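You operate a simulated robot arm through the tools that you are given. There is no shell and no other tool. Be economical: measure what you need, move in short steps, check, and stop when the job is done.

Carry out the task below with a simulated two-armed robot. There is one attempt and no reset: what you move stays moved.

Task
Press the red stop button three times. Put the 5 W yellow tag from the second shelf from the bottom of the store rack on top of the purple lamp and the 15 W yellow tag on the ledge of the chain conveyor. Put two of the red plugs from the middle shelf of the store rack on the fourth shelf from the bottom of the store rack. Open the number two drawer, fetch the 25 micron white filter from the middle shelf of the store rack and stand it in the inside of number two drawer and shut the drawer again. Lift the yellow bin lid open. Do these in any order. Set down upright: red plug, white filter.

The check looks at the end state, three seconds after you hand in, the way a careful person would. Anything else that was tipped, shoved, dropped, spilled or broken makes it a failure. A push-on lid holds only when it is set on centred and level and pressed home; a screw cap is set on level and turned clockwise until tight.

Robot
Two 7-joint arms with two-finger grippers on one trunk, on a base that drives. Base frame: it is fixed to the floor where the robot stands at the start and does not move with it; the origin is under the middle of the robot, x ahead of it, y to its left, z up; the surface under the hand at the start is at about z = 78. Lengths are in cm, angles in rad, forces in N, time in s.
The left shoulder is at the start at [7, 13.9, 141.5], the right one opposite. With the tool pointing down near the work surface each hand reaches from about 10 to 64 cm from the robot's upright axis, wherever it stands, measured 20 degrees to its own side. Places, roughly: fourth shelf of the store rack [-140, -70, 130]; inside of number two drawer [-140, 40, 50]; ledge of the chain conveyor (57x20 cm) [-10, 96, 78]; number two drawer [-130, 50, 50]; purple lamp [-125, -50, 50]; red plug (5x5x6 cm) [-110, -110, 90]; red stop button [90, 0, 50]; white filter [-150, -75, 100]; yellow bin lid [-150, 40, 90]; yellow tag [-150, -75, 50]. Payload 3.43 kg a hand.
The tool frame of a hand sits at the grasp point between the pads (the TCP): z along the fingers, y along the line on which they close. The tips reach 3 cm beyond it. The gripper opens to 10.4 cm. The gripper's body begins 5.7 cm behind the TCP.
Orientation is that of the tool frame in the base frame, as a unit quaternion [x, y, z, w]. With the fingers straight down and closing along the base's y, the tool's x points along the base's -x, its y along +y and its z along -z.

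Tools
- The arms move only by the tool play_rows. It takes "left_motion", "right_motion" or both (then of equal length, played together; a hand with none holds still); each is a list that holds one entry, the list of rows, each a list of 7 numbers: the turn, a rotation vector about the tool's x, y, z in degrees, then the shift along the tool's x, y, z in cm, then the closure in counts, from 0 (fully open) to 255 (shut). In form: [[[rx, ry, rz, tx, ty, tz, fingers], ...]]. A call has 1 to 8 rows; each row shifts and turns the commanded pose from where the row before left it, along the tool's axes as they then stand. A row lasts 0.2 s, in which the tool goes at most 5 cm and 0.15 rad; a call with a longer step from one row to the next is refused whole, and so is a gripper value outside its range. A pose out of reach is approached as far as the arm can. The call stops where the force on the tool passes 40 N (or 10 N more than at its start, if that is more) or the arm is blocked; 0.2 s more then pass. Each finger travels about 4.5 cm/s and halts on what it meets, pressing with about 38 N; the grip force reading is that of the motor and also rises with nothing between the fingers. The clock runs only during rows and for 0.2 s after the last one: add rows that do not move to give the fingers time. It gives the time, the measured TCP pose, the force on the tool (base axes), the opening and the grip force at its end, in the units of the frame above (readings bear some noise), with the torque about the TCP (base axes, N m) and any sound that the robot's microphone picked up.
- Cameras (640 x 400 px; columns grow to the right, rows downward): "scene" is now at [5.37, 6.05, 160.55]; the picture's right is [1.00, -0.07, -0.00], its down [-0.06, -0.90, -0.42] and it looks along [0.03, 0.42, -0.91] (base axes); focal length 277 px, centre (320, 200). "left" rides on the left gripper at [6.7, -1.8, -9] in its tool frame; the picture's right is [0.25, 0.97, 0.00], its down [-0.73, 0.19, -0.66] and it looks along [-0.64, 0.17, 0.75] (tool axes); focal length 218 px, centre (320, 200). "right" rides on the right gripper at [6.7, 1.8, -9] in its tool frame; the picture's right is [-0.25, 0.97, 0.00], its down [-0.73, -0.19, -0.66] and it looks along [-0.64, -0.17, 0.75] (tool axes); focal length 218 px, centre (320, 200). There is no depth. A picture from a camera that has moved, and an enlarged one, comes with that camera's place and axes in the base frame and with its lens.
- capture(camera): a new picture of that camera. No time passes.
- move_column(by): slides the trunk up (or, below 0, down) by that many cm; the arms and the scene camera ride with it, the base frame stays. It gives what a move gives, with no picture.
- roll_base(legs): drives the robot by 1 to 6 legs, each [ahead, left, turn to the left] in cm, cm and rad, along the robot's own axes; the way and the turn of a leg run together, so that a leg with both is an arc; at most 150 cm and 3.142 rad a leg. The arms and the cameras ride along, it lands a little off, and it stops where it bumps. It gives what a move gives.
- pan_tilt(pan, tilt): turns the head with the scene camera to pan (to the left, within 1.501 rad either way) and tilt (down, from -0.506 to 1.204), counted from straight ahead of the robot. It gives what a move gives.
- enlarge(camera, box): a new picture of the part [left, top, right, bottom] of that camera's present view, enlarged. No time passes.
- sign_off(): hands the job in; it is judged then, once.

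Work in short steps. Places have to be worked out from the pictures, the camera data and where the tool is seen: move nearer, look again, correct. Check each grasp and each placing, and mend what went wrong. You have 207 turns and 210 pictures in all, those below and enlarged ones among them. Open the grippers and draw the arms clear of the work before you hand the job in, unless the task says otherwise; then end with one line.

The tools are called as name(argument=value, ...) on one line, values as JSON. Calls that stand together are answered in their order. play_rows: Moves the arms, as the interface text tells. Its arguments: {"type":"object","properties":{"left_motion":{"type":"array"},"right_motion":{"type":"array"}},"required":[]} The other tools are called the same way: move_column (by) slides the trunk up or down; roll_base (legs) drives the base; pan_tilt (pan, tilt) turns the head that bears the scene camera; capture (camera) takes a picture; enlarge (camera, box) takes an enlarged picture of a part of a camera's view; sign_off () hands the job in.

At the start:

```text
time_s: 0.0
left_tool_pos: [34.24, 36.62, 97.7]
left_tcp_rot: [0.0, 1.0, -0.001, 0.0]
left_wrist_force: [0.0, 0.1, 0.5]
left_wrist_torque: [-0.04, -0.01, 0.04]
left_gripper_width: 10.4
left_gripper_force: 0.0
right_tool_pos: [37.57, 2.81, 96.83]
right_tcp_rot: [0.0, 1.0, 0.0, 0.0]
right_wrist_force: [0.6, -0.8, 0.0]
right_wrist_torque: [0.03, 0.0, 0.02]
right_gripper_width: 10.41
right_gripper_force: 0.1
trunk travel left (down, up): [-91.0, 3.0]
robot x, y, heading: [-0.26, 0.05, 0.002]
head pan, tilt: [1.499, 1.133]
```

scene: 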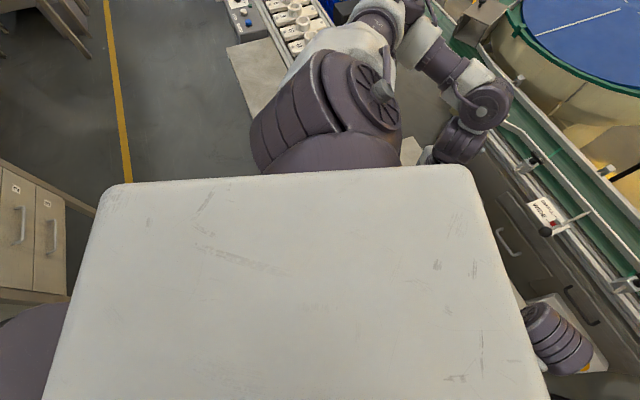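
right: 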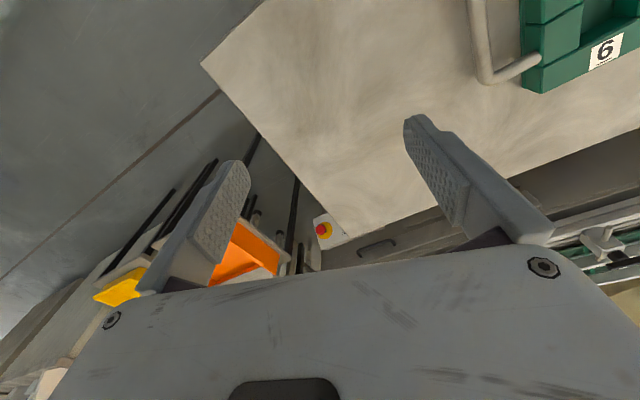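
left: 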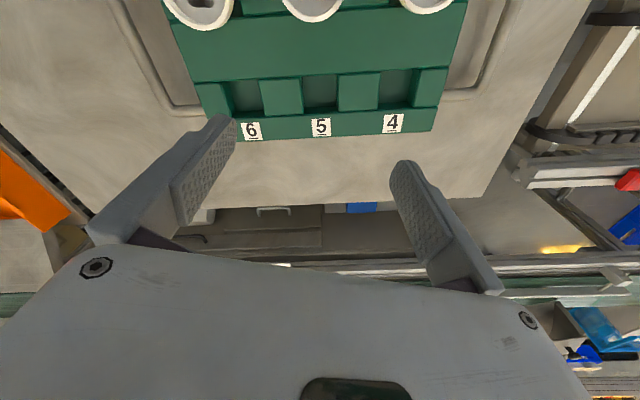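

I'll look around first: head straight ahead, moderate tilt.

pan_tilt(pan=0, tilt=0.6)

capture(camera="scene")

pan_tilt(pan=-1.2, tilt=0.5)

capture(camera="scene")

pan_tilt(pan=1.2, tilt=0.5)

capture(camera="scene")

```text
time_s: 1.6
left_tool_pos: [34.32, 36.73, 97.7]
left_tcp_rot: [0.001, 1.0, 0.0, 0.0]
left_wrist_force: [0.0, -0.3, 0.1]
left_wrist_torque: [0.0, 0.02, 0.01]
left_gripper_width: 10.41
left_gripper_force: 0.1
right_tool_pos: [37.46, 2.98, 96.61]
right_tcp_rot: [0.0, 1.0, 0.0, 0.0]
right_wrist_force: [0.1, 0.3, 0.6]
right_wrist_torque: [-0.01, 0.04, 0.0]
right_gripper_width: 10.4
right_gripper_force: 0.1
trunk travel left (down, up): [-91.0, 3.0]
robot x, y, heading: [0.16, -0.43, -0.003]
head pan, tilt: [0.0, 0.6]
```

```text
206 pictures are left
camera scene: at [13.78, -0.01, 164.62], right [0.0, -1.0, 0.0], down [-0.57, 0.0, -0.82], along [0.82, 0.0, -0.57], focal length 277 px, centre (320, 200)
```

scene: 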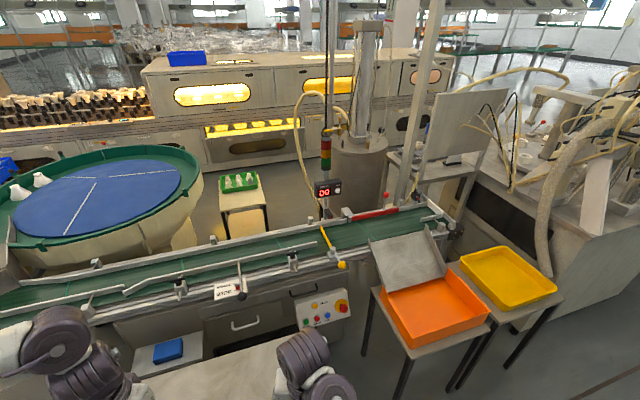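

```text
time_s: 3.0
left_tool_pos: [34.24, 36.71, 97.62]
left_tcp_rot: [0.001, 1.0, 0.0, 0.0]
left_wrist_force: [0.1, 0.0, -1.1]
left_wrist_torque: [-0.02, 0.0, 0.02]
left_gripper_width: 10.4
left_gripper_force: 0.1
right_tool_pos: [37.51, 2.77, 96.62]
right_tcp_rot: [0.0, 1.0, 0.0, 0.0]
right_wrist_force: [0.5, -0.3, -0.2]
right_wrist_torque: [-0.02, -0.01, 0.01]
right_gripper_width: 10.43
right_gripper_force: 0.1
trunk travel left (down, up): [-91.0, 3.0]
robot x, y, heading: [0.25, 0.02, 0.003]
head pan, tilt: [-1.201, 0.499]
```

```text
205 pictures are left
camera scene: at [8.24, -8.5, 165.53], right [-0.93, -0.36, 0.0], down [-0.17, 0.45, -0.88], along [0.32, -0.82, -0.48], focal length 277 px, centre (320, 200)
```

scene: 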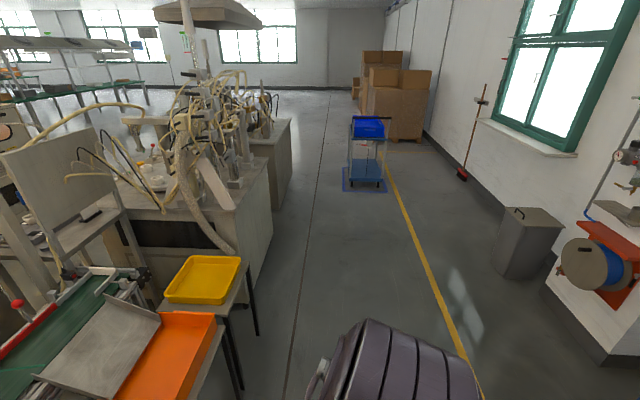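

```text
time_s: 5.2
left_tool_pos: [34.37, 36.73, 97.75]
left_tcp_rot: [0.0, 1.0, 0.0, 0.0]
left_wrist_force: [-0.8, 0.3, -0.3]
left_wrist_torque: [0.0, -0.04, 0.02]
left_gripper_width: 10.37
left_gripper_force: 0.1
right_tool_pos: [37.41, 2.87, 96.7]
right_tcp_rot: [0.0, 1.0, 0.001, 0.0]
right_wrist_force: [-0.3, 0.2, 0.3]
right_wrist_torque: [0.01, -0.03, 0.02]
right_gripper_width: 10.4
right_gripper_force: 0.1
trunk travel left (down, up): [-91.0, 3.0]
robot x, y, heading: [0.12, 0.23, -0.002]
head pan, tilt: [1.201, 0.499]
```

```text
204 pictures are left
camera scene: at [8.23, 8.46, 165.53], right [0.93, -0.36, 0.0], down [-0.17, -0.45, -0.88], along [0.32, 0.82, -0.48], focal length 277 px, centre (320, 200)
```

scene: 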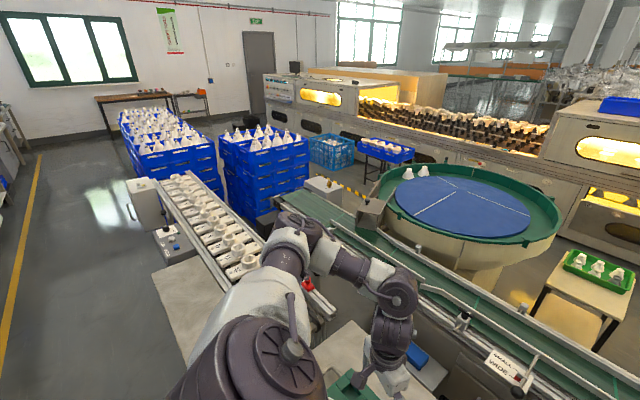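

The stop button triangulates to about [87.8, -9.3, 55]. I look down ahead to see the table between it and me.

pan_tilt(pan=-0.2, tilt=1.0)

capture(camera="scene")

pan_tilt(pan=-0.9, tilt=1.1)

capture(camera="scene")

pan_tilt(pan=0.7, tilt=1.1)

capture(camera="scene")

```text
time_s: 6.7
left_tool_pos: [34.28, 36.85, 97.68]
left_tcp_rot: [0.0, 1.0, 0.0, 0.0]
left_wrist_force: [0.4, 0.2, -0.6]
left_wrist_torque: [0.0, 0.01, -0.02]
left_gripper_width: 10.42
left_gripper_force: 0.0
right_tool_pos: [37.66, 2.7, 96.74]
right_tcp_rot: [0.0, 1.0, 0.0, 0.0]
right_wrist_force: [-0.3, -0.7, 0.4]
right_wrist_torque: [0.04, 0.01, 0.0]
right_gripper_width: 10.44
right_gripper_force: 0.1
trunk travel left (down, up): [-91.0, 3.0]
robot x, y, heading: [0.41, -0.11, -0.002]
head pan, tilt: [-0.201, 1.0]
```

```text
203 pictures are left
camera scene: at [11.77, -1.4, 161.42], right [-0.2, -0.98, 0.0], down [-0.82, 0.17, -0.54], along [0.53, -0.11, -0.84], focal length 277 px, centre (320, 200)
```

scene: 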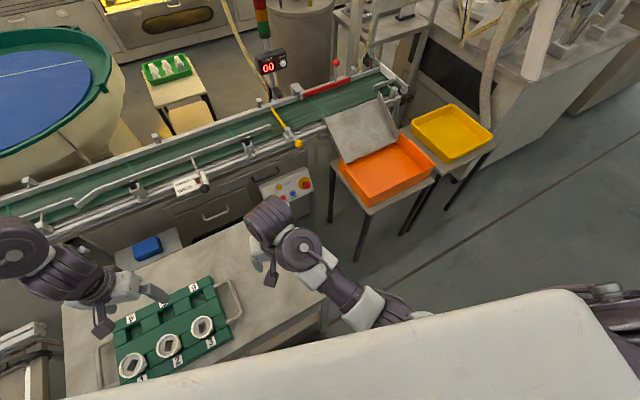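

```text
time_s: 7.8
left_tool_pos: [34.18, 36.69, 97.64]
left_tcp_rot: [0.0, 1.0, 0.0, -0.001]
left_wrist_force: [0.0, 0.3, 0.0]
left_wrist_torque: [-0.02, -0.02, 0.02]
left_gripper_width: 10.38
left_gripper_force: 0.1
right_tool_pos: [37.56, 2.92, 96.74]
right_tcp_rot: [0.0, 1.0, 0.0, 0.0]
right_wrist_force: [0.0, -0.4, -0.5]
right_wrist_torque: [0.01, 0.01, -0.02]
right_gripper_width: 10.4
right_gripper_force: 0.1
trunk travel left (down, up): [-91.0, 3.0]
robot x, y, heading: [0.05, 0.12, -0.002]
head pan, tilt: [-0.901, 1.1]
```

```text
202 pictures are left
camera scene: at [8.86, -4.96, 160.76], right [-0.78, -0.62, 0.0], down [-0.55, 0.7, -0.45], along [0.28, -0.36, -0.89], focal length 277 px, centre (320, 200)
```

scene: 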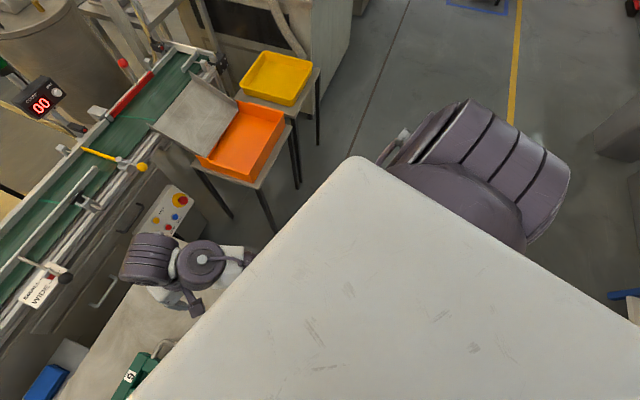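

```text
time_s: 9.5
left_tool_pos: [34.2, 36.68, 97.64]
left_tcp_rot: [0.0, 1.0, 0.0, -0.001]
left_wrist_force: [0.3, 0.1, 0.5]
left_wrist_torque: [-0.04, 0.0, 0.0]
left_gripper_width: 10.38
left_gripper_force: 0.0
right_tool_pos: [37.57, 2.8, 96.62]
right_tcp_rot: [0.0, 1.0, 0.0, 0.001]
right_wrist_force: [-0.4, 0.6, 0.6]
right_wrist_torque: [-0.04, 0.0, -0.02]
right_gripper_width: 10.4
right_gripper_force: 0.1
trunk travel left (down, up): [-91.0, 3.0]
robot x, y, heading: [0.02, -0.39, 0.009]
head pan, tilt: [0.7, 1.1]
```

```text
201 pictures are left
camera scene: at [9.77, 4.04, 160.76], right [0.64, -0.77, 0.0], down [-0.68, -0.57, -0.45], along [0.35, 0.29, -0.89], focal length 277 px, centre (320, 200)
```

scene: 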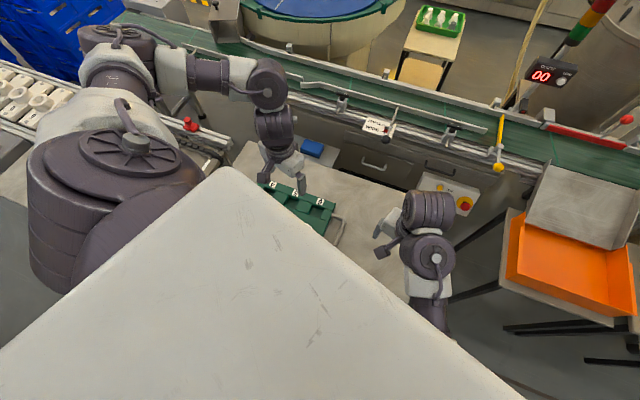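

Plan: sidestep to the right past the table's end, then advance toward the control box. First sidestep.

roll_base(legs=[[0, -38, 0]])

pan_tilt(pan=0.4, tilt=0.9)

capture(camera="scene")

capture(camera="right")

capture(camera="left")

```text
time_s: 11.9
left_tool_pos: [34.13, -1.83, 97.58]
left_tcp_rot: [-0.002, 1.0, -0.001, 0.0]
left_wrist_force: [-0.5, -0.8, -0.6]
left_wrist_torque: [0.0, 0.01, -0.03]
left_gripper_width: 10.39
left_gripper_force: 0.1
right_tool_pos: [37.66, -35.53, 96.57]
right_tcp_rot: [-0.002, 1.0, -0.001, 0.0]
right_wrist_force: [-0.4, -0.3, -0.6]
right_wrist_torque: [-0.03, 0.01, -0.02]
right_gripper_width: 10.4
right_gripper_force: 0.0
trunk travel left (down, up): [-91.0, 3.0]
robot x, y, heading: [0.26, -39.02, 0.003]
head pan, tilt: [0.7, 1.1]
```

```text
time_s: 12.7
left_tool_pos: [34.13, -1.89, 97.6]
left_tcp_rot: [-0.002, 1.0, 0.0, 0.0]
left_wrist_force: [-0.1, 0.0, 0.0]
left_wrist_torque: [0.01, 0.0, 0.0]
left_gripper_width: 10.4
left_gripper_force: 0.0
right_tool_pos: [37.55, -35.63, 96.6]
right_tcp_rot: [-0.002, 1.0, 0.001, 0.0]
right_wrist_force: [-0.3, 0.2, 0.1]
right_wrist_torque: [0.03, -0.05, -0.01]
right_gripper_width: 10.4
right_gripper_force: 0.1
trunk travel left (down, up): [-91.0, 3.0]
robot x, y, heading: [-0.06, -38.6, 0.004]
head pan, tilt: [0.4, 0.901]
```

```text
200 pictures are left
camera scene: at [11.92, -35.72, 162.14], right [0.39, -0.92, 0.0], down [-0.72, -0.31, -0.62], along [0.57, 0.24, -0.78], focal length 277 px, centre (320, 200)
```

scene: 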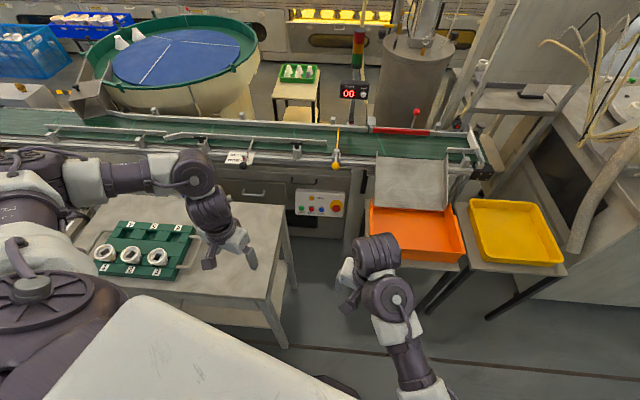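

```text
199 pictures are left
camera right: at [30.89, -33.96, 105.64], right [0.25, 0.97, 0.0], down [0.73, -0.19, 0.66], along [0.64, -0.16, -0.75], focal length 218 px, centre (320, 200)
```

right: 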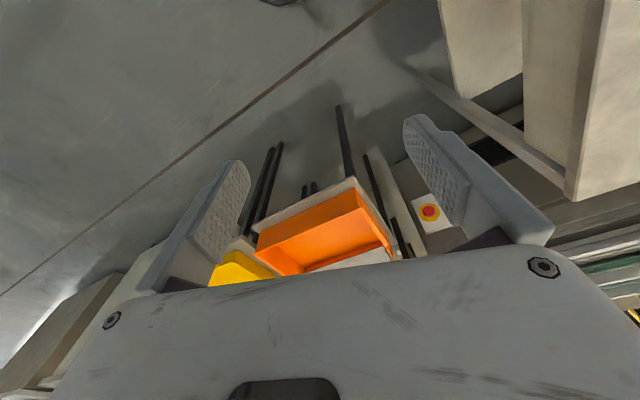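

```text
198 pictures are left
camera left: at [27.36, -3.48, 106.59], right [-0.26, 0.97, 0.0], down [0.73, 0.19, 0.66], along [0.63, 0.17, -0.75], focal length 218 px, centre (320, 200)
```

left: 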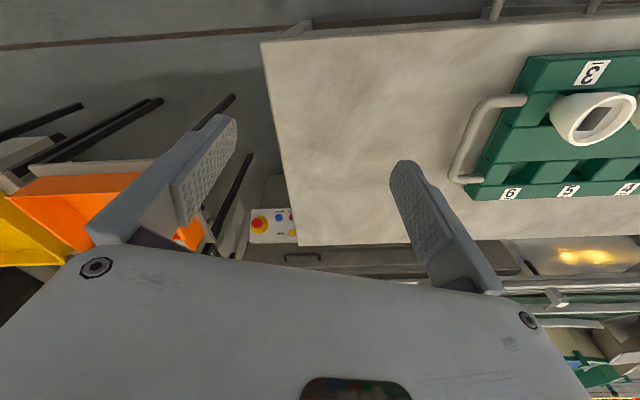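

Button confirmed near [89, -10.5, 54]. I'll raise/retract the right hand, then drive ahead beyond the table's end, and look.

play_rows(right_motion=[[[0, 0, 0, 3.5, 0, -3.5, 0], [0, 0, 0, 3.5, 0, -3.5, 0], [0, 0, 0, 3.5, 0, -3.5, 0], [0, 0, 0, 3.5, 0, -3.5, 0], [0, 0, 0, 3, 0, -3.5, 0]]])

roll_base(legs=[[0, -4, 0], [30, 0, 0]])

pan_tilt(pan=0.4, tilt=1.0)

capture(camera="scene")

capture(camera="left")

```text
time_s: 13.9
left_tool_pos: [33.91, -1.85, 97.76]
left_tcp_rot: [-0.002, 1.0, 0.001, 0.001]
left_wrist_force: [-0.2, 0.4, 0.7]
left_wrist_torque: [0.04, 0.0, 0.01]
left_gripper_width: 10.4
left_gripper_force: 0.0
right_tool_pos: [29.42, -36.92, 96.14]
right_tcp_rot: [0.0, 1.0, 0.0, 0.001]
right_wrist_force: [0.4, 0.1, 0.8]
right_wrist_torque: [-0.01, -0.03, 0.01]
right_gripper_width: 10.39
right_gripper_force: 0.0
right hand out of reach, approached as far as the arm can: row 1, 2, 3, 4, 5
trunk travel left (down, up): [-91.0, 3.0]
robot x, y, heading: [0.16, -38.97, 0.001]
head pan, tilt: [0.4, 0.901]
```

```text
time_s: 16.4
left_tool_pos: [63.64, -5.67, 97.74]
left_tcp_rot: [-0.003, 1.0, 0.0, 0.001]
left_wrist_force: [0.1, 0.5, 0.8]
left_wrist_torque: [0.0, 0.03, 0.01]
left_gripper_width: 10.39
left_gripper_force: 0.1
right_tool_pos: [59.18, -40.72, 96.17]
right_tcp_rot: [-0.002, 1.0, 0.0, 0.001]
right_wrist_force: [0.3, -0.2, -0.6]
right_wrist_torque: [0.01, -0.02, 0.01]
right_gripper_width: 10.37
right_gripper_force: 0.1
trunk travel left (down, up): [-91.0, 3.0]
robot x, y, heading: [29.96, -42.91, 0.006]
head pan, tilt: [0.4, 0.901]
```

```text
time_s: 17.1
left_tool_pos: [63.76, -5.63, 97.66]
left_tcp_rot: [-0.003, 1.0, 0.0, 0.0]
left_wrist_force: [-0.5, 0.2, 0.5]
left_wrist_torque: [-0.02, 0.0, -0.02]
left_gripper_width: 10.42
left_gripper_force: 0.0
right_tool_pos: [59.26, -40.57, 96.09]
right_tcp_rot: [-0.003, 1.0, 0.001, 0.0]
right_wrist_force: [0.5, -0.4, -0.6]
right_wrist_torque: [0.0, 0.01, 0.01]
right_gripper_width: 10.4
right_gripper_force: 0.1
trunk travel left (down, up): [-91.0, 3.0]
robot x, y, heading: [29.66, -42.56, 0.007]
head pan, tilt: [0.4, 1.0]
```

```text
197 pictures are left
camera scene: at [41.02, -39.85, 161.42], right [0.39, -0.92, 0.0], down [-0.77, -0.33, -0.54], along [0.5, 0.21, -0.84], focal length 277 px, centre (320, 200)
```

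scene: 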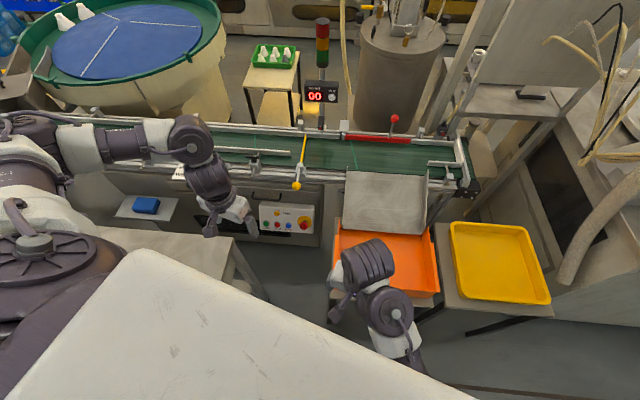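

```text
196 pictures are left
camera left: at [56.89, -7.38, 106.56], right [-0.26, 0.97, 0.0], down [0.73, 0.19, 0.66], along [0.63, 0.17, -0.75], focal length 218 px, centre (320, 200)
```

left: 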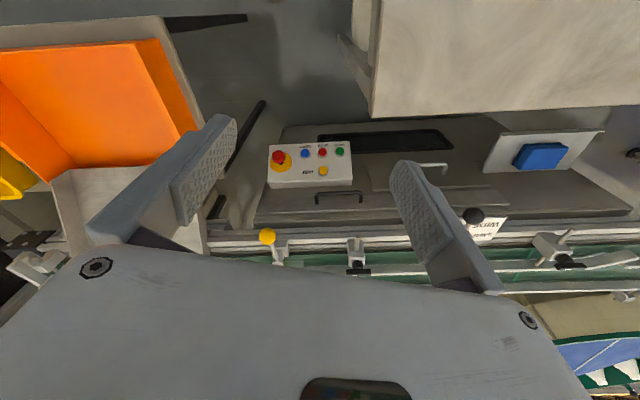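

Rough agreement: button ~[88.5, -10, 54]. I shift the left hand right and ahead, clear of the table, before lowering the trunk 20 cm.

play_rows(left_motion=[[[0, 0, 0, -3, -3, 0, 0], [0, 0, 0, -3, -3, 0, 128], [0, 0, 0, -3, -3, 0, 255], [0, 0, 0, 0, 0, 0, 255], [0, 0, 0, 0, 0, 0, 255]]])

move_column(by=-20)

capture(camera="left")

capture(camera="scene")

```text
time_s: 18.3
left_tool_pos: [72.53, -14.9, 97.82]
left_tcp_rot: [-0.002, 1.0, -0.001, 0.0]
left_wrist_force: [0.4, 0.0, 0.5]
left_wrist_torque: [-0.01, 0.0, 0.0]
left_gripper_width: 1.68
left_gripper_force: 0.3
right_tool_pos: [59.29, -40.55, 96.18]
right_tcp_rot: [-0.003, 1.0, 0.001, 0.0]
right_wrist_force: [0.1, -0.5, 0.5]
right_wrist_torque: [0.01, 0.0, -0.01]
right_gripper_width: 10.42
right_gripper_force: 0.1
trunk travel left (down, up): [-91.0, 3.0]
robot x, y, heading: [29.64, -42.22, 0.003]
head pan, tilt: [0.4, 1.0]
```

```text
time_s: 20.4
left_tool_pos: [72.46, -14.85, 77.78]
left_tcp_rot: [-0.002, 1.0, 0.0, 0.0]
left_wrist_force: [-0.2, -0.1, 0.4]
left_wrist_torque: [0.0, 0.01, 0.0]
left_gripper_width: 0.0
left_gripper_force: 34.8
right_tool_pos: [59.21, -40.64, 76.14]
right_tcp_rot: [-0.002, 1.0, 0.001, 0.0]
right_wrist_force: [0.6, 0.0, -0.6]
right_wrist_torque: [0.03, -0.02, 0.01]
right_gripper_width: 10.42
right_gripper_force: 0.0
trunk travel left (down, up): [-71.0, 23.0]
robot x, y, heading: [29.82, -42.83, 0.007]
head pan, tilt: [0.4, 1.0]
```

```text
195 pictures are left
camera left: at [65.76, -16.59, 86.7], right [-0.26, 0.97, 0.0], down [0.73, 0.19, 0.66], along [0.63, 0.17, -0.75], focal length 218 px, centre (320, 200)
```

left: 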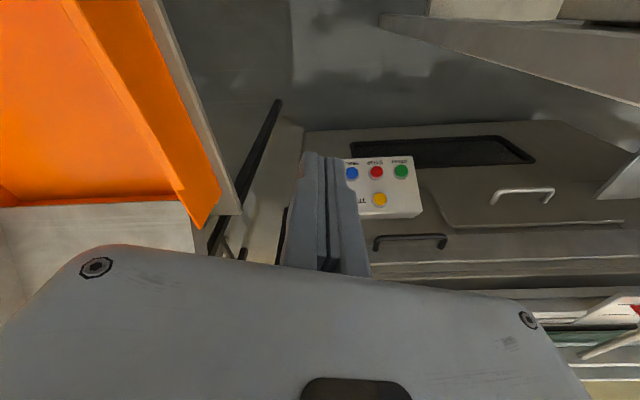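

```text
194 pictures are left
camera scene: at [40.99, -39.87, 141.43], right [0.39, -0.92, 0.0], down [-0.77, -0.33, -0.54], along [0.5, 0.21, -0.84], focal length 277 px, centre (320, 200)
```

scene: 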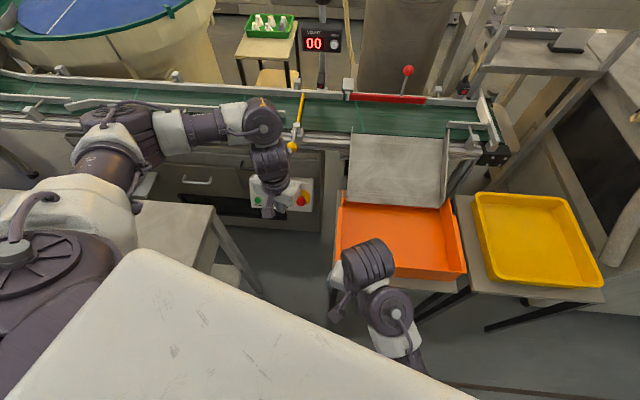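

Triangulating the neighbouring buttons shows the face tilts ~45° back and is yawed ~18°. I turn the closed left hand to point along the button axis.

play_rows(left_motion=[[[0, 0, -6, 0, 0, 0, 255], [0, 0, -6, 0, 0, 0, 255], [0, 0, -6, 0, 0, 0, 255], [0, -8.5, 0, 0, 0, 0, 255], [0, -8.5, 0, 0, 0, 0, 255], [0, -8.5, 0, 0, 0, 0, 255], [0, -8.5, 0, 0, 0, 0, 255], [0, -8.5, 0, 0, 0, 0, 255]]])

capture(camera="left")

capture(camera="scene")

```text
time_s: 22.2
left_tool_pos: [72.79, -16.52, 77.63]
left_tcp_rot: [-0.142, 0.93, 0.044, 0.337]
left_wrist_force: [0.8, -0.2, 0.0]
left_wrist_torque: [0.02, 0.05, 0.02]
left_gripper_width: 0.0
left_gripper_force: 35.5
left hand out of reach, approached as far as the arm can: row 8
right_tool_pos: [59.21, -40.76, 76.18]
right_tcp_rot: [-0.002, 1.0, 0.001, 0.0]
right_wrist_force: [0.0, 0.3, 0.6]
right_wrist_torque: [0.01, 0.0, -0.01]
right_gripper_width: 10.39
right_gripper_force: 0.0
trunk travel left (down, up): [-71.0, 23.0]
robot x, y, heading: [29.32, -42.46, 0.004]
head pan, tilt: [0.4, 1.0]
```

```text
193 pictures are left
camera left: at [62.79, -21.16, 80.18], right [-0.47, 0.87, -0.17], down [0.08, 0.24, 0.97], along [0.88, 0.44, -0.18], focal length 218 px, centre (320, 200)
```

left: 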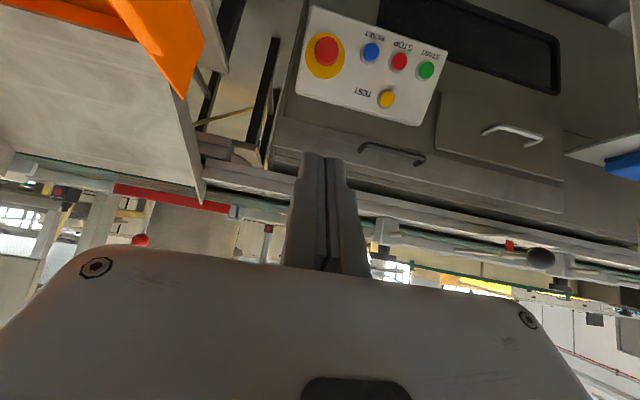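

```text
192 pictures are left
camera scene: at [41.12, -39.95, 141.41], right [0.39, -0.92, 0.0], down [-0.77, -0.33, -0.54], along [0.5, 0.21, -0.84], focal length 277 px, centre (320, 200)
```

scene: 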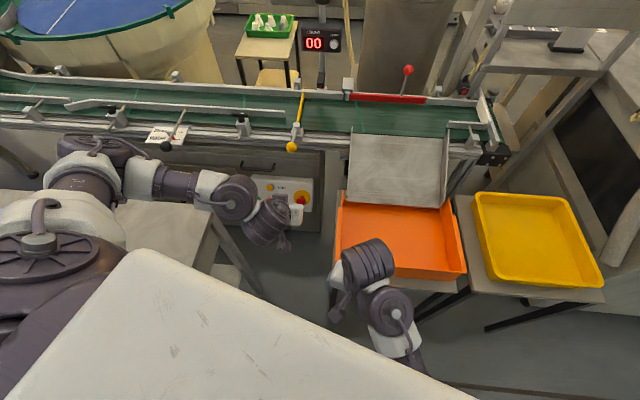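

The panel has a labelled STOP button (small red) apart from the mushroom; I enlarge to read it.

enlarge(camera="left", box=[290, 0, 450, 130])

```text
3.08 times, centred on (370, 65) of left
camera zoom: at [62.79, -21.16, 80.18], right [-0.47, 0.87, -0.17], down [0.08, 0.24, 0.97], along [0.88, 0.44, -0.18], focal length 672 px, centre (166, 615)
```

zoom: 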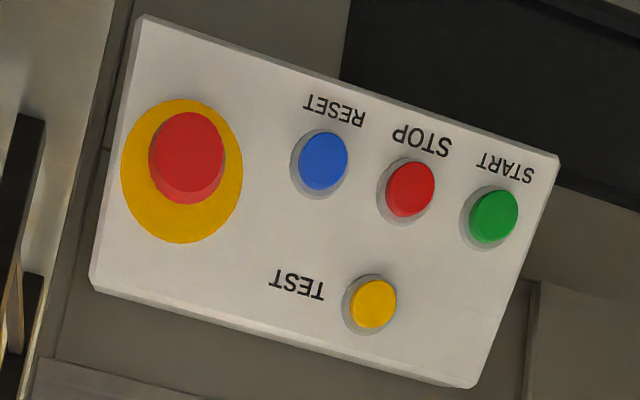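

STOP (small red, labelled) is at ~[87.6, 1.6, 47.8] — matching the task's rough place. To stay clear of the table corner I yaw the hand further left while advancing a bit.

play_rows(left_motion=[[[0, 0, 0, 0, 0, 4, 255], [-5.1, -0.1, -6.2, 0, 0, 4, 255], [-5.1, -0.1, -6.2, 0, 0, 3, 255], [-5.1, -0.1, -6.2, 0, 0, 3, 255]]])

capture(camera="left")

capture(camera="scene")

```text
time_s: 23.2
left_tool_pos: [81.4, -11.34, 67.15]
left_tcp_rot: [-0.341, 0.867, 0.123, 0.341]
left_wrist_force: [0.1, -0.1, 1.1]
left_wrist_torque: [0.03, 0.02, -0.03]
left_gripper_width: 0.0
left_gripper_force: 34.4
right_tool_pos: [59.37, -40.67, 76.13]
right_tcp_rot: [-0.002, 1.0, 0.0, 0.001]
right_wrist_force: [-0.3, 0.3, 0.3]
right_wrist_torque: [0.0, 0.02, -0.02]
right_gripper_width: 10.4
right_gripper_force: 0.0
trunk travel left (down, up): [-71.0, 23.0]
robot x, y, heading: [30.11, -42.63, 0.005]
head pan, tilt: [0.4, 1.0]
```

```text
190 pictures are left
camera left: at [74.23, -19.88, 69.3], right [-0.79, 0.58, -0.19], down [-0.07, 0.22, 0.97], along [0.61, 0.78, -0.13], focal length 218 px, centre (320, 200)
```

left: 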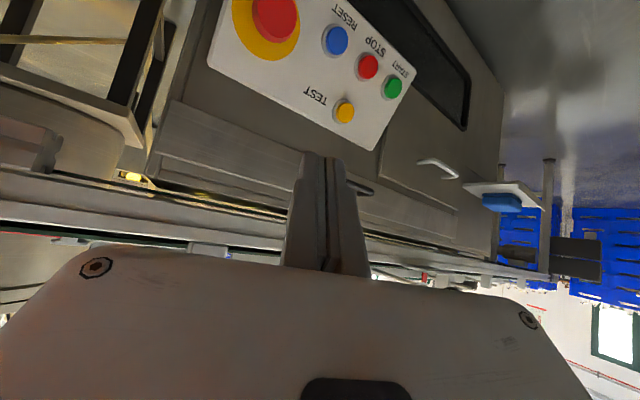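

```text
189 pictures are left
camera scene: at [41.07, -39.87, 141.42], right [0.39, -0.92, 0.0], down [-0.77, -0.33, -0.54], along [0.5, 0.21, -0.84], focal length 277 px, centre (320, 200)
```

scene: 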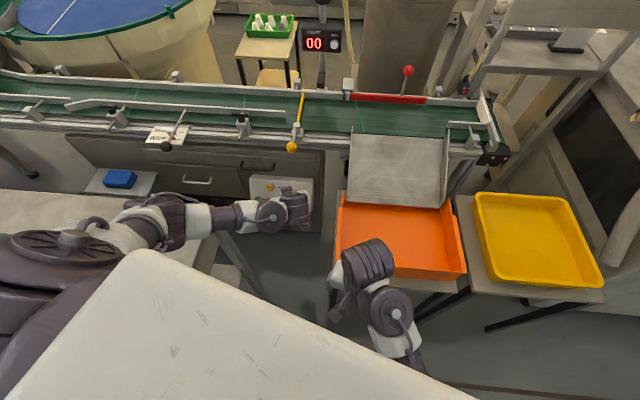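

Refined STOP: [87.5, 1.6, 47.9]. Move to ~3.5 cm short of it, along the tool axis, in two stages.

play_rows(left_motion=[[[0, 0, 0, 1.1, 2, 2, 255], [0, 0, 0, 1.1, 2, 2, 255], [0, 0, 0, 1.0, 1.8, 2, 255], [0, 0, 0, 0, 0, 2, 255]]])

capture(camera="left")

capture(camera="scene")

```text
time_s: 24.2
left_tool_pos: [79.79, -4.9, 59.18]
left_tcp_rot: [-0.34, 0.868, 0.122, 0.342]
left_wrist_force: [0.0, 0.4, -0.7]
left_wrist_torque: [0.0, 0.0, -0.03]
left_gripper_width: 0.01
left_gripper_force: 35.1
right_tool_pos: [59.29, -40.66, 76.1]
right_tcp_rot: [-0.002, 1.0, 0.001, 0.0]
right_wrist_force: [0.7, -0.7, -0.3]
right_wrist_torque: [-0.01, 0.01, -0.03]
right_gripper_width: 10.41
right_gripper_force: 0.0
trunk travel left (down, up): [-71.0, 23.0]
robot x, y, heading: [29.69, -42.8, 0.002]
head pan, tilt: [0.4, 1.0]
```

```text
188 pictures are left
camera left: at [72.78, -13.56, 61.25], right [-0.79, 0.59, -0.19], down [-0.07, 0.22, 0.97], along [0.61, 0.78, -0.13], focal length 218 px, centre (320, 200)
```

left: 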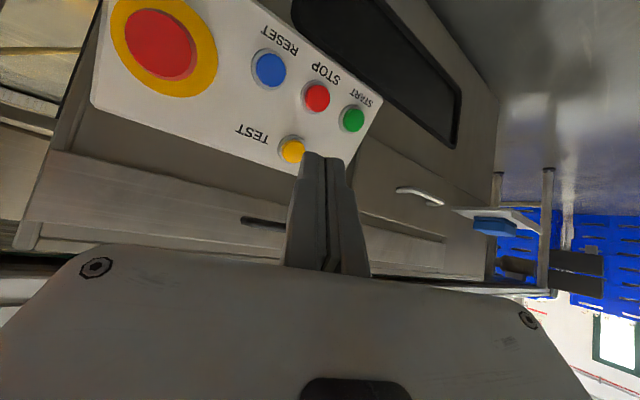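

```text
187 pictures are left
camera scene: at [41.1, -39.9, 141.42], right [0.39, -0.92, 0.0], down [-0.77, -0.33, -0.54], along [0.5, 0.21, -0.84], focal length 277 px, centre (320, 200)
```

scene: 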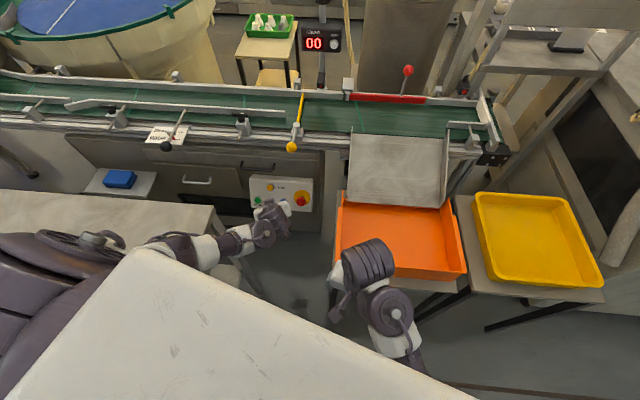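

On course. Advance to ~1 cm short of the button.

play_rows(left_motion=[[[0, 0, 0, 0.2, -0.3, 3, 255], [0, 0, 0, 0, 0, 3, 255], [0, 0, 0, 0, 0, 3, 255], [0, 0, 0, 0, 0, 2, 255]]])

capture(camera="left")

capture(camera="scene")

```text
time_s: 25.2
left_tool_pos: [83.45, -1.61, 53.75]
left_tcp_rot: [-0.341, 0.868, 0.12, 0.342]
left_wrist_force: [-0.9, -0.9, -0.3]
left_wrist_torque: [-0.03, 0.02, -0.01]
left_gripper_width: 0.0
left_gripper_force: 35.1
left hand out of reach, approached as far as the arm can: row 3, 4
right_tool_pos: [59.15, -40.5, 76.15]
right_tcp_rot: [-0.002, 1.0, 0.0, 0.001]
right_wrist_force: [0.1, 0.8, 0.1]
right_wrist_torque: [-0.01, 0.02, 0.0]
right_gripper_width: 10.41
right_gripper_force: 0.0
trunk travel left (down, up): [-71.0, 23.0]
robot x, y, heading: [29.68, -42.61, 0.009]
head pan, tilt: [0.4, 1.0]
```

```text
186 pictures are left
camera left: at [76.37, -10.09, 55.87], right [-0.79, 0.59, -0.19], down [-0.08, 0.22, 0.97], along [0.61, 0.78, -0.13], focal length 218 px, centre (320, 200)
```

left: 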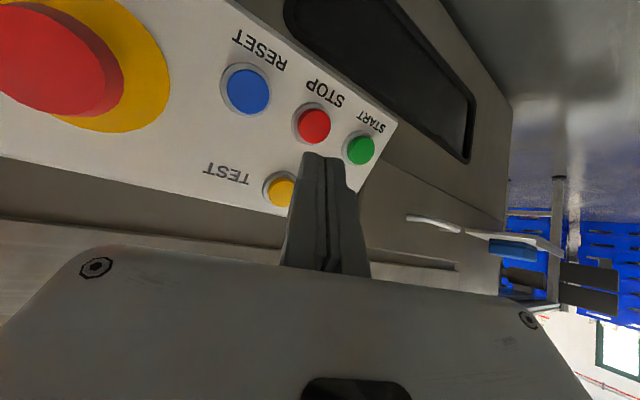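

```text
185 pictures are left
camera scene: at [40.9, -39.77, 141.43], right [0.39, -0.92, 0.0], down [-0.77, -0.33, -0.54], along [0.5, 0.21, -0.84], focal length 277 px, centre (320, 200)
```

scene: 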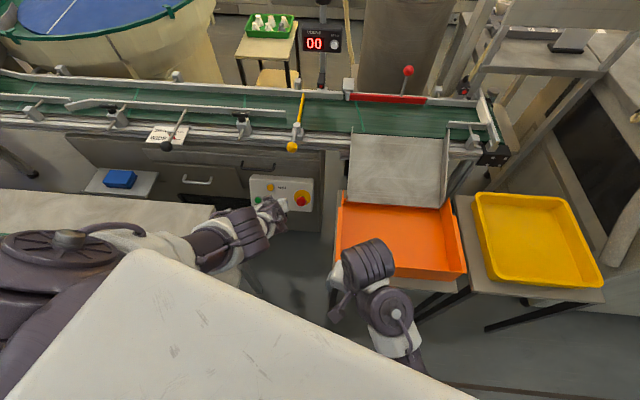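

The arm is at full stretch. I back the hand off and drive the base 8 cm ahead to gain reach.

play_rows(left_motion=[[[0, 0, 0, 0, 0, -5, 255], [0, 0, 0, 0, 0, -5, 255], [0, 0, 0, 0, 0, -3, 255]]])

roll_base(legs=[[8, 0, 0]])

capture(camera="left")

capture(camera="scene")

```text
time_s: 25.8
left_tool_pos: [73.04, 3.47, 51.85]
left_tcp_rot: [-0.337, 0.873, 0.23, 0.267]
left_wrist_force: [21.2, -6.9, -13.0]
left_wrist_torque: [0.54, 0.08, 0.87]
left_gripper_width: 0.01
left_gripper_force: 34.8
left hand out of reach, approached as far as the arm can: row 1
right_tool_pos: [59.19, -40.7, 76.13]
right_tcp_rot: [0.0, 1.0, -0.001, 0.001]
right_wrist_force: [-0.2, -0.1, 0.2]
right_wrist_torque: [-0.04, -0.03, 0.01]
right_gripper_width: 10.4
right_gripper_force: 0.0
trunk travel left (down, up): [-71.0, 23.0]
robot x, y, heading: [29.36, -42.81, -0.0]
head pan, tilt: [0.4, 1.0]
stopped in row 2 (left hand): the force on the tool passed its limit at 264 N (the readings are from after the stop); the commanded pose is now the measured one
```

```text
time_s: 26.9
left_tool_pos: [80.65, 3.86, 51.93]
left_tcp_rot: [-0.337, 0.872, 0.237, 0.264]
left_wrist_force: [0.3, 0.7, 0.1]
left_wrist_torque: [0.03, 0.0, 0.04]
left_gripper_width: 0.01
left_gripper_force: 34.6
right_tool_pos: [67.44, -40.94, 76.17]
right_tcp_rot: [0.0, 1.0, 0.0, 0.001]
right_wrist_force: [-0.4, -0.1, -0.2]
right_wrist_torque: [0.02, 0.0, 0.0]
right_gripper_width: 10.39
right_gripper_force: 0.0
trunk travel left (down, up): [-71.0, 23.0]
robot x, y, heading: [37.84, -43.0, 0.004]
head pan, tilt: [0.4, 1.0]
```

```text
184 pictures are left
camera left: at [74.73, -5.66, 54.05], right [-0.85, 0.52, 0.07], down [0.13, 0.08, 0.99], along [0.51, 0.85, -0.13], focal length 218 px, centre (320, 200)
```

left: 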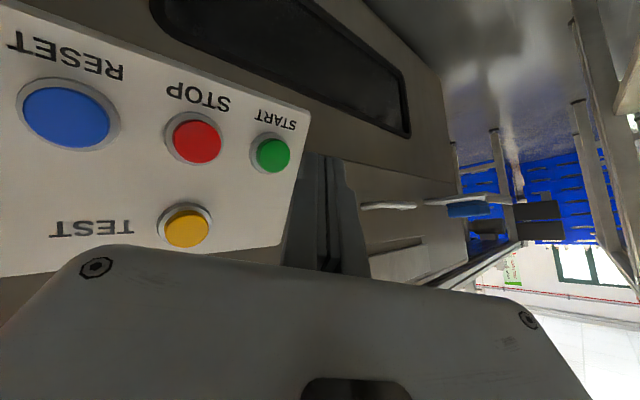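

```text
183 pictures are left
camera scene: at [49.14, -39.93, 141.41], right [0.39, -0.92, 0.0], down [-0.78, -0.33, -0.54], along [0.5, 0.21, -0.84], focal length 277 px, centre (320, 200)
```

scene: 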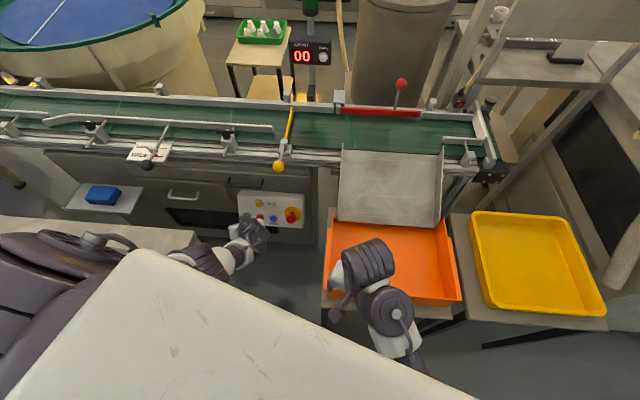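

A 264 N contact occurred as the elbow swung (probably against the table edge); it's clear now. Display still 00. I move the hand away from the table corner sideways, toward in front of STOP, and restore orientation gently.

play_rows(left_motion=[[[0, 0, 0, 0.05, -1.8, -0.9, 255], [0, 0, 0, 0.05, -1.8, -0.9, 255], [0, 0, 0, 0.05, -1.8, -0.9, 255]]])

capture(camera="left")

pan_tilt(pan=0.8, tilt=1.1)

capture(camera="scene")

```text
time_s: 27.6
left_tool_pos: [83.33, -1.45, 52.56]
left_tcp_rot: [-0.338, 0.872, 0.237, 0.265]
left_wrist_force: [0.3, 0.4, 0.0]
left_wrist_torque: [0.04, 0.01, 0.0]
left_gripper_width: 0.02
left_gripper_force: 34.5
right_tool_pos: [67.19, -40.93, 76.09]
right_tcp_rot: [0.001, 1.0, 0.0, 0.0]
right_wrist_force: [-0.6, 0.7, 0.7]
right_wrist_torque: [-0.01, -0.03, 0.02]
right_gripper_width: 10.41
right_gripper_force: 0.1
trunk travel left (down, up): [-71.0, 23.0]
robot x, y, heading: [37.77, -42.59, 0.001]
head pan, tilt: [0.4, 1.0]
```

```text
182 pictures are left
camera left: at [77.58, -10.75, 54.62], right [-0.85, 0.52, 0.07], down [0.13, 0.08, 0.99], along [0.51, 0.85, -0.13], focal length 218 px, centre (320, 200)
```

left: 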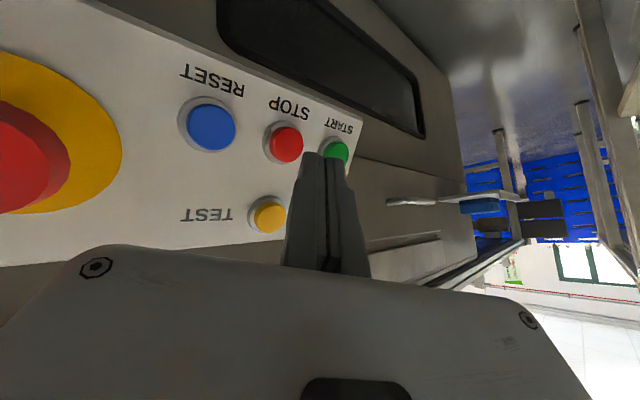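

```text
time_s: 28.5
left_tool_pos: [83.37, -1.34, 52.45]
left_tcp_rot: [-0.338, 0.872, 0.235, 0.264]
left_wrist_force: [0.2, 1.3, 0.5]
left_wrist_torque: [0.02, 0.02, -0.01]
left_gripper_width: 0.02
left_gripper_force: 34.4
right_tool_pos: [67.3, -40.9, 76.19]
right_tcp_rot: [0.0, 1.0, 0.0, 0.0]
right_wrist_force: [0.6, 0.8, 0.1]
right_wrist_torque: [-0.01, 0.0, 0.01]
right_gripper_width: 10.38
right_gripper_force: 0.1
trunk travel left (down, up): [-71.0, 23.0]
robot x, y, heading: [37.93, -42.92, 0.005]
head pan, tilt: [0.799, 1.1]
```

```text
181 pictures are left
camera scene: at [47.03, -38.13, 140.76], right [0.72, -0.7, 0.0], down [-0.62, -0.64, -0.45], along [0.32, 0.33, -0.89], focal length 277 px, centre (320, 200)
```

scene: 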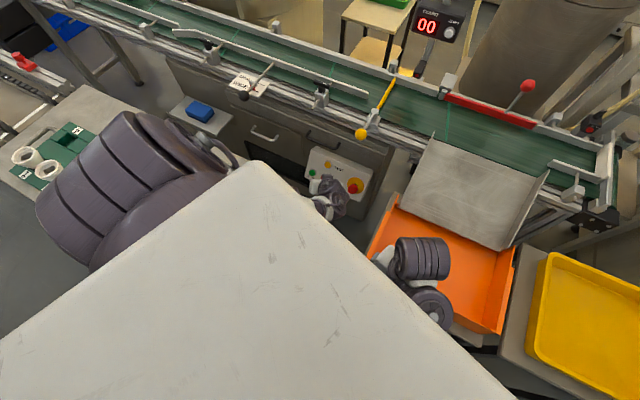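

Tip is 4 cm from STOP along its axis. Advance 3 cm along the press axis.

play_rows(left_motion=[[[0, 0, 0, -0.375, -0.74, 1.24, 255], [0, 0, 0, -0.375, -0.74, 1.24, 255]]])

capture(camera="left")

```text
time_s: 29.1
left_tool_pos: [84.92, -0.66, 51.45]
left_tcp_rot: [-0.338, 0.872, 0.236, 0.265]
left_wrist_force: [-0.6, -0.3, 0.1]
left_wrist_torque: [0.0, 0.01, -0.06]
left_gripper_width: 0.0
left_gripper_force: 34.5
left hand out of reach, approached as far as the arm can: row 2
right_tool_pos: [67.27, -40.82, 76.05]
right_tcp_rot: [-0.001, 1.0, -0.001, 0.001]
right_wrist_force: [0.2, 0.2, 0.9]
right_wrist_torque: [-0.01, -0.02, 0.01]
right_gripper_width: 10.37
right_gripper_force: 0.1
trunk travel left (down, up): [-71.0, 23.0]
robot x, y, heading: [37.07, -42.9, 0.001]
head pan, tilt: [0.799, 1.1]
```

```text
180 pictures are left
camera left: at [79.04, -10.13, 53.6], right [-0.85, 0.52, 0.07], down [0.13, 0.08, 0.99], along [0.51, 0.85, -0.13], focal length 218 px, centre (320, 200)
```

left: 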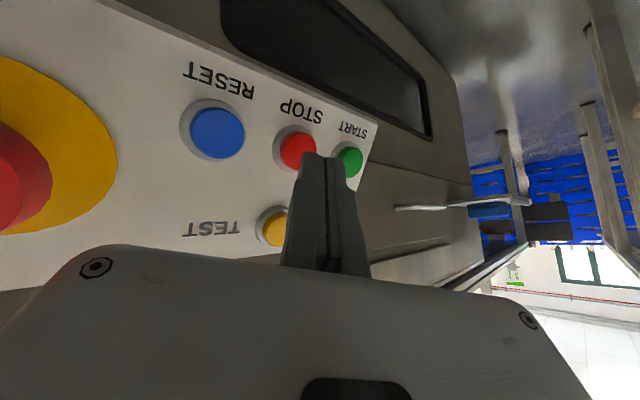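

Short of reach by ~2 cm again. Back the hand off 7 cm carefully, then drive the base 6 cm further ahead.

play_rows(left_motion=[[[0, 0, 0, 0.375, 0.74, -1.24, 255], [0, 0, 0, 0.375, 0.74, -1.24, 255], [0, 0, 0, 0.8, 1.6, -1.15, 255], [0, 0, 0, 0.8, 1.6, -1.15, 255]]])

roll_base(legs=[[6, 0, 0]])

capture(camera="left")

capture(camera="scene")

```text
time_s: 30.1
left_tool_pos: [78.64, -1.42, 55.17]
left_tcp_rot: [-0.338, 0.872, 0.236, 0.265]
left_wrist_force: [-0.2, 1.2, 0.3]
left_wrist_torque: [-0.02, -0.01, -0.01]
left_gripper_width: 0.02
left_gripper_force: 34.7
right_tool_pos: [67.27, -40.89, 76.11]
right_tcp_rot: [0.0, 1.0, 0.0, 0.001]
right_wrist_force: [0.2, 0.0, 0.4]
right_wrist_torque: [-0.01, -0.02, 0.02]
right_gripper_width: 10.42
right_gripper_force: 0.0
trunk travel left (down, up): [-71.0, 23.0]
robot x, y, heading: [38.05, -42.69, 0.0]
head pan, tilt: [0.799, 1.1]
```

```text
time_s: 30.9
left_tool_pos: [79.7, -1.6, 55.04]
left_tcp_rot: [-0.339, 0.871, 0.237, 0.264]
left_wrist_force: [0.1, 0.2, 0.0]
left_wrist_torque: [0.0, 0.0, -0.01]
left_gripper_width: 0.02
left_gripper_force: 34.8
right_tool_pos: [68.34, -40.93, 76.14]
right_tcp_rot: [-0.002, 1.0, 0.0, 0.0]
right_wrist_force: [0.6, 0.0, -0.6]
right_wrist_torque: [-0.01, 0.03, -0.01]
right_gripper_width: 10.4
right_gripper_force: 0.0
trunk travel left (down, up): [-71.0, 23.0]
robot x, y, heading: [38.76, -42.47, 0.002]
head pan, tilt: [0.799, 1.1]
stopped in leg 1: the robot was blocked; the commanded pose is now the measured one
```

```text
179 pictures are left
camera left: at [73.91, -10.95, 57.18], right [-0.85, 0.52, 0.07], down [0.13, 0.08, 0.99], along [0.51, 0.85, -0.13], focal length 218 px, centre (320, 200)
```

left: 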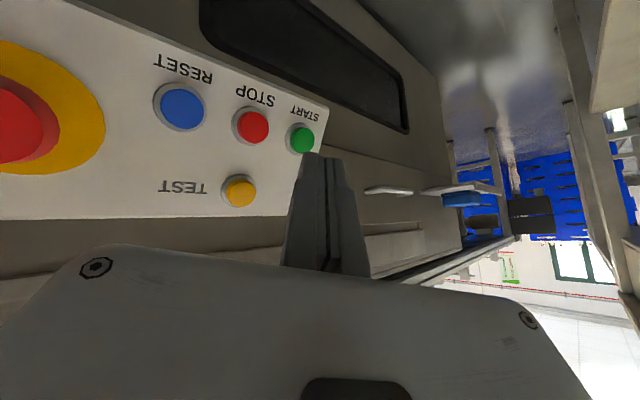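

```text
178 pictures are left
camera scene: at [48.25, -38.21, 140.74], right [0.72, -0.69, 0.0], down [-0.62, -0.64, -0.45], along [0.31, 0.33, -0.89], focal length 277 px, centre (320, 200)
```

scene: 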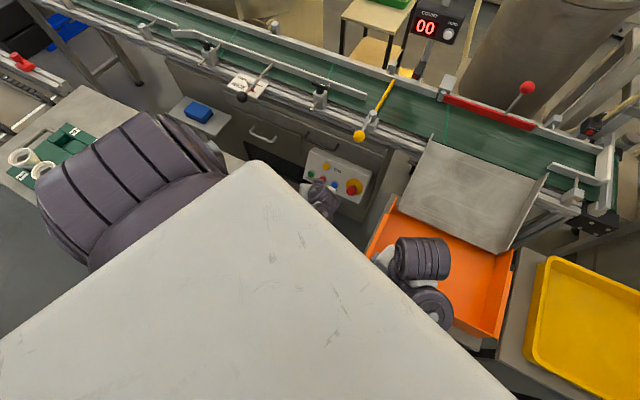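

The base is blocked (probably at the bin stool), so I'll lower the trunk instead. Check the right camera for how the left elbow stands to the table.

roll_base(legs=[[-1.5, 0, 0]])

capture(camera="right")

pan_tilt(pan=1.3, tilt=1.2)

capture(camera="scene")

```text
time_s: 31.7
left_tool_pos: [78.25, -1.48, 55.19]
left_tcp_rot: [-0.339, 0.872, 0.235, 0.265]
left_wrist_force: [0.6, -0.6, -0.7]
left_wrist_torque: [-0.01, -0.02, -0.03]
left_gripper_width: 0.0
left_gripper_force: 34.8
right_tool_pos: [66.9, -40.92, 76.2]
right_tcp_rot: [-0.002, 1.0, 0.0, 0.0]
right_wrist_force: [-0.1, 0.6, 0.6]
right_wrist_torque: [-0.01, -0.01, 0.0]
right_gripper_width: 10.42
right_gripper_force: 0.1
trunk travel left (down, up): [-71.0, 23.0]
robot x, y, heading: [37.09, -42.37, 0.005]
head pan, tilt: [0.799, 1.1]
```

```text
177 pictures are left
camera right: at [60.2, -39.17, 85.09], right [0.25, 0.97, 0.0], down [0.73, -0.19, 0.66], along [0.64, -0.16, -0.75], focal length 218 px, centre (320, 200)
```

right: 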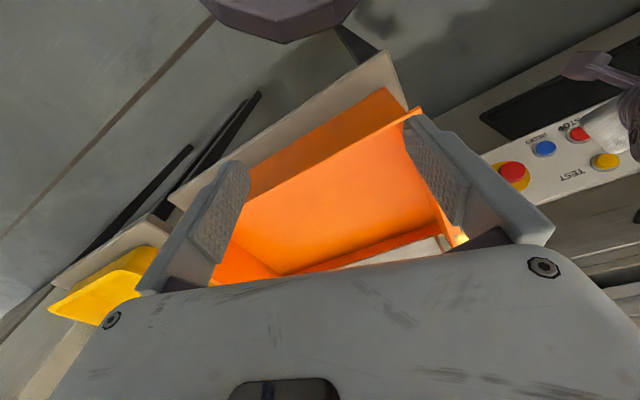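

```text
time_s: 32.6
left_tool_pos: [78.2, -1.45, 55.25]
left_tcp_rot: [-0.34, 0.871, 0.237, 0.265]
left_wrist_force: [0.7, -1.1, 0.1]
left_wrist_torque: [0.02, 0.0, -0.02]
left_gripper_width: 0.0
left_gripper_force: 35.1
right_tool_pos: [66.74, -40.97, 76.15]
right_tcp_rot: [-0.002, 1.0, 0.0, 0.001]
right_wrist_force: [0.9, 0.6, -0.4]
right_wrist_torque: [-0.02, 0.01, -0.01]
right_gripper_width: 10.39
right_gripper_force: 0.1
trunk travel left (down, up): [-71.0, 23.0]
robot x, y, heading: [37.17, -42.85, 0.006]
head pan, tilt: [1.3, 1.201]
```

```text
176 pictures are left
camera scene: at [43.64, -37.36, 140.16], right [0.96, -0.26, 0.0], down [-0.25, -0.9, -0.36], along [0.1, 0.35, -0.93], focal length 277 px, centre (320, 200)
```

scene: 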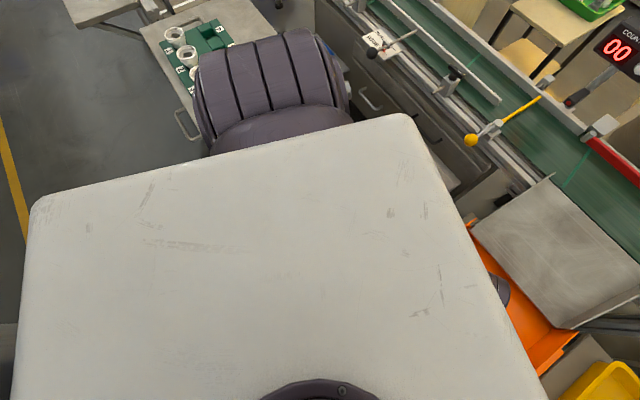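

Moving the right hand back from above the bin so the trunk can go lower.

play_rows(right_motion=[[[0, 0, 0, 2.5, -1.5, 0, 0], [0, 0, 0, 2.5, -1.5, 0, 0], [0, 0, 0, 2.5, -1.5, 0, 0], [0, 0, 0, 2.5, -1.5, 0, 0]]])

move_column(by=-5)

```text
time_s: 33.6
left_tool_pos: [78.26, -1.54, 55.31]
left_tcp_rot: [-0.341, 0.87, 0.237, 0.266]
left_wrist_force: [-0.6, 0.4, 0.2]
left_wrist_torque: [-0.02, -0.01, 0.01]
left_gripper_width: 0.0
left_gripper_force: 34.7
right_tool_pos: [56.73, -47.15, 75.92]
right_tcp_rot: [-0.001, 1.0, 0.0, 0.0]
right_wrist_force: [0.3, -0.7, 0.5]
right_wrist_torque: [0.0, 0.02, 0.01]
right_gripper_width: 10.39
right_gripper_force: 0.1
trunk travel left (down, up): [-71.0, 23.0]
robot x, y, heading: [37.37, -42.78, 0.003]
head pan, tilt: [1.3, 1.201]
```

```text
time_s: 34.5
left_tool_pos: [78.14, -1.51, 50.2]
left_tcp_rot: [-0.34, 0.871, 0.237, 0.265]
left_wrist_force: [-0.3, 0.2, 0.3]
left_wrist_torque: [0.02, 0.01, 0.0]
left_gripper_width: 0.0
left_gripper_force: 34.6
right_tool_pos: [56.89, -47.2, 70.94]
right_tcp_rot: [-0.002, 1.0, 0.0, 0.001]
right_wrist_force: [0.5, -0.9, 0.4]
right_wrist_torque: [0.04, 0.02, -0.02]
right_gripper_width: 10.37
right_gripper_force: 0.0
trunk travel left (down, up): [-66.0, 28.0]
robot x, y, heading: [37.04, -42.72, 0.003]
head pan, tilt: [1.3, 1.201]
```

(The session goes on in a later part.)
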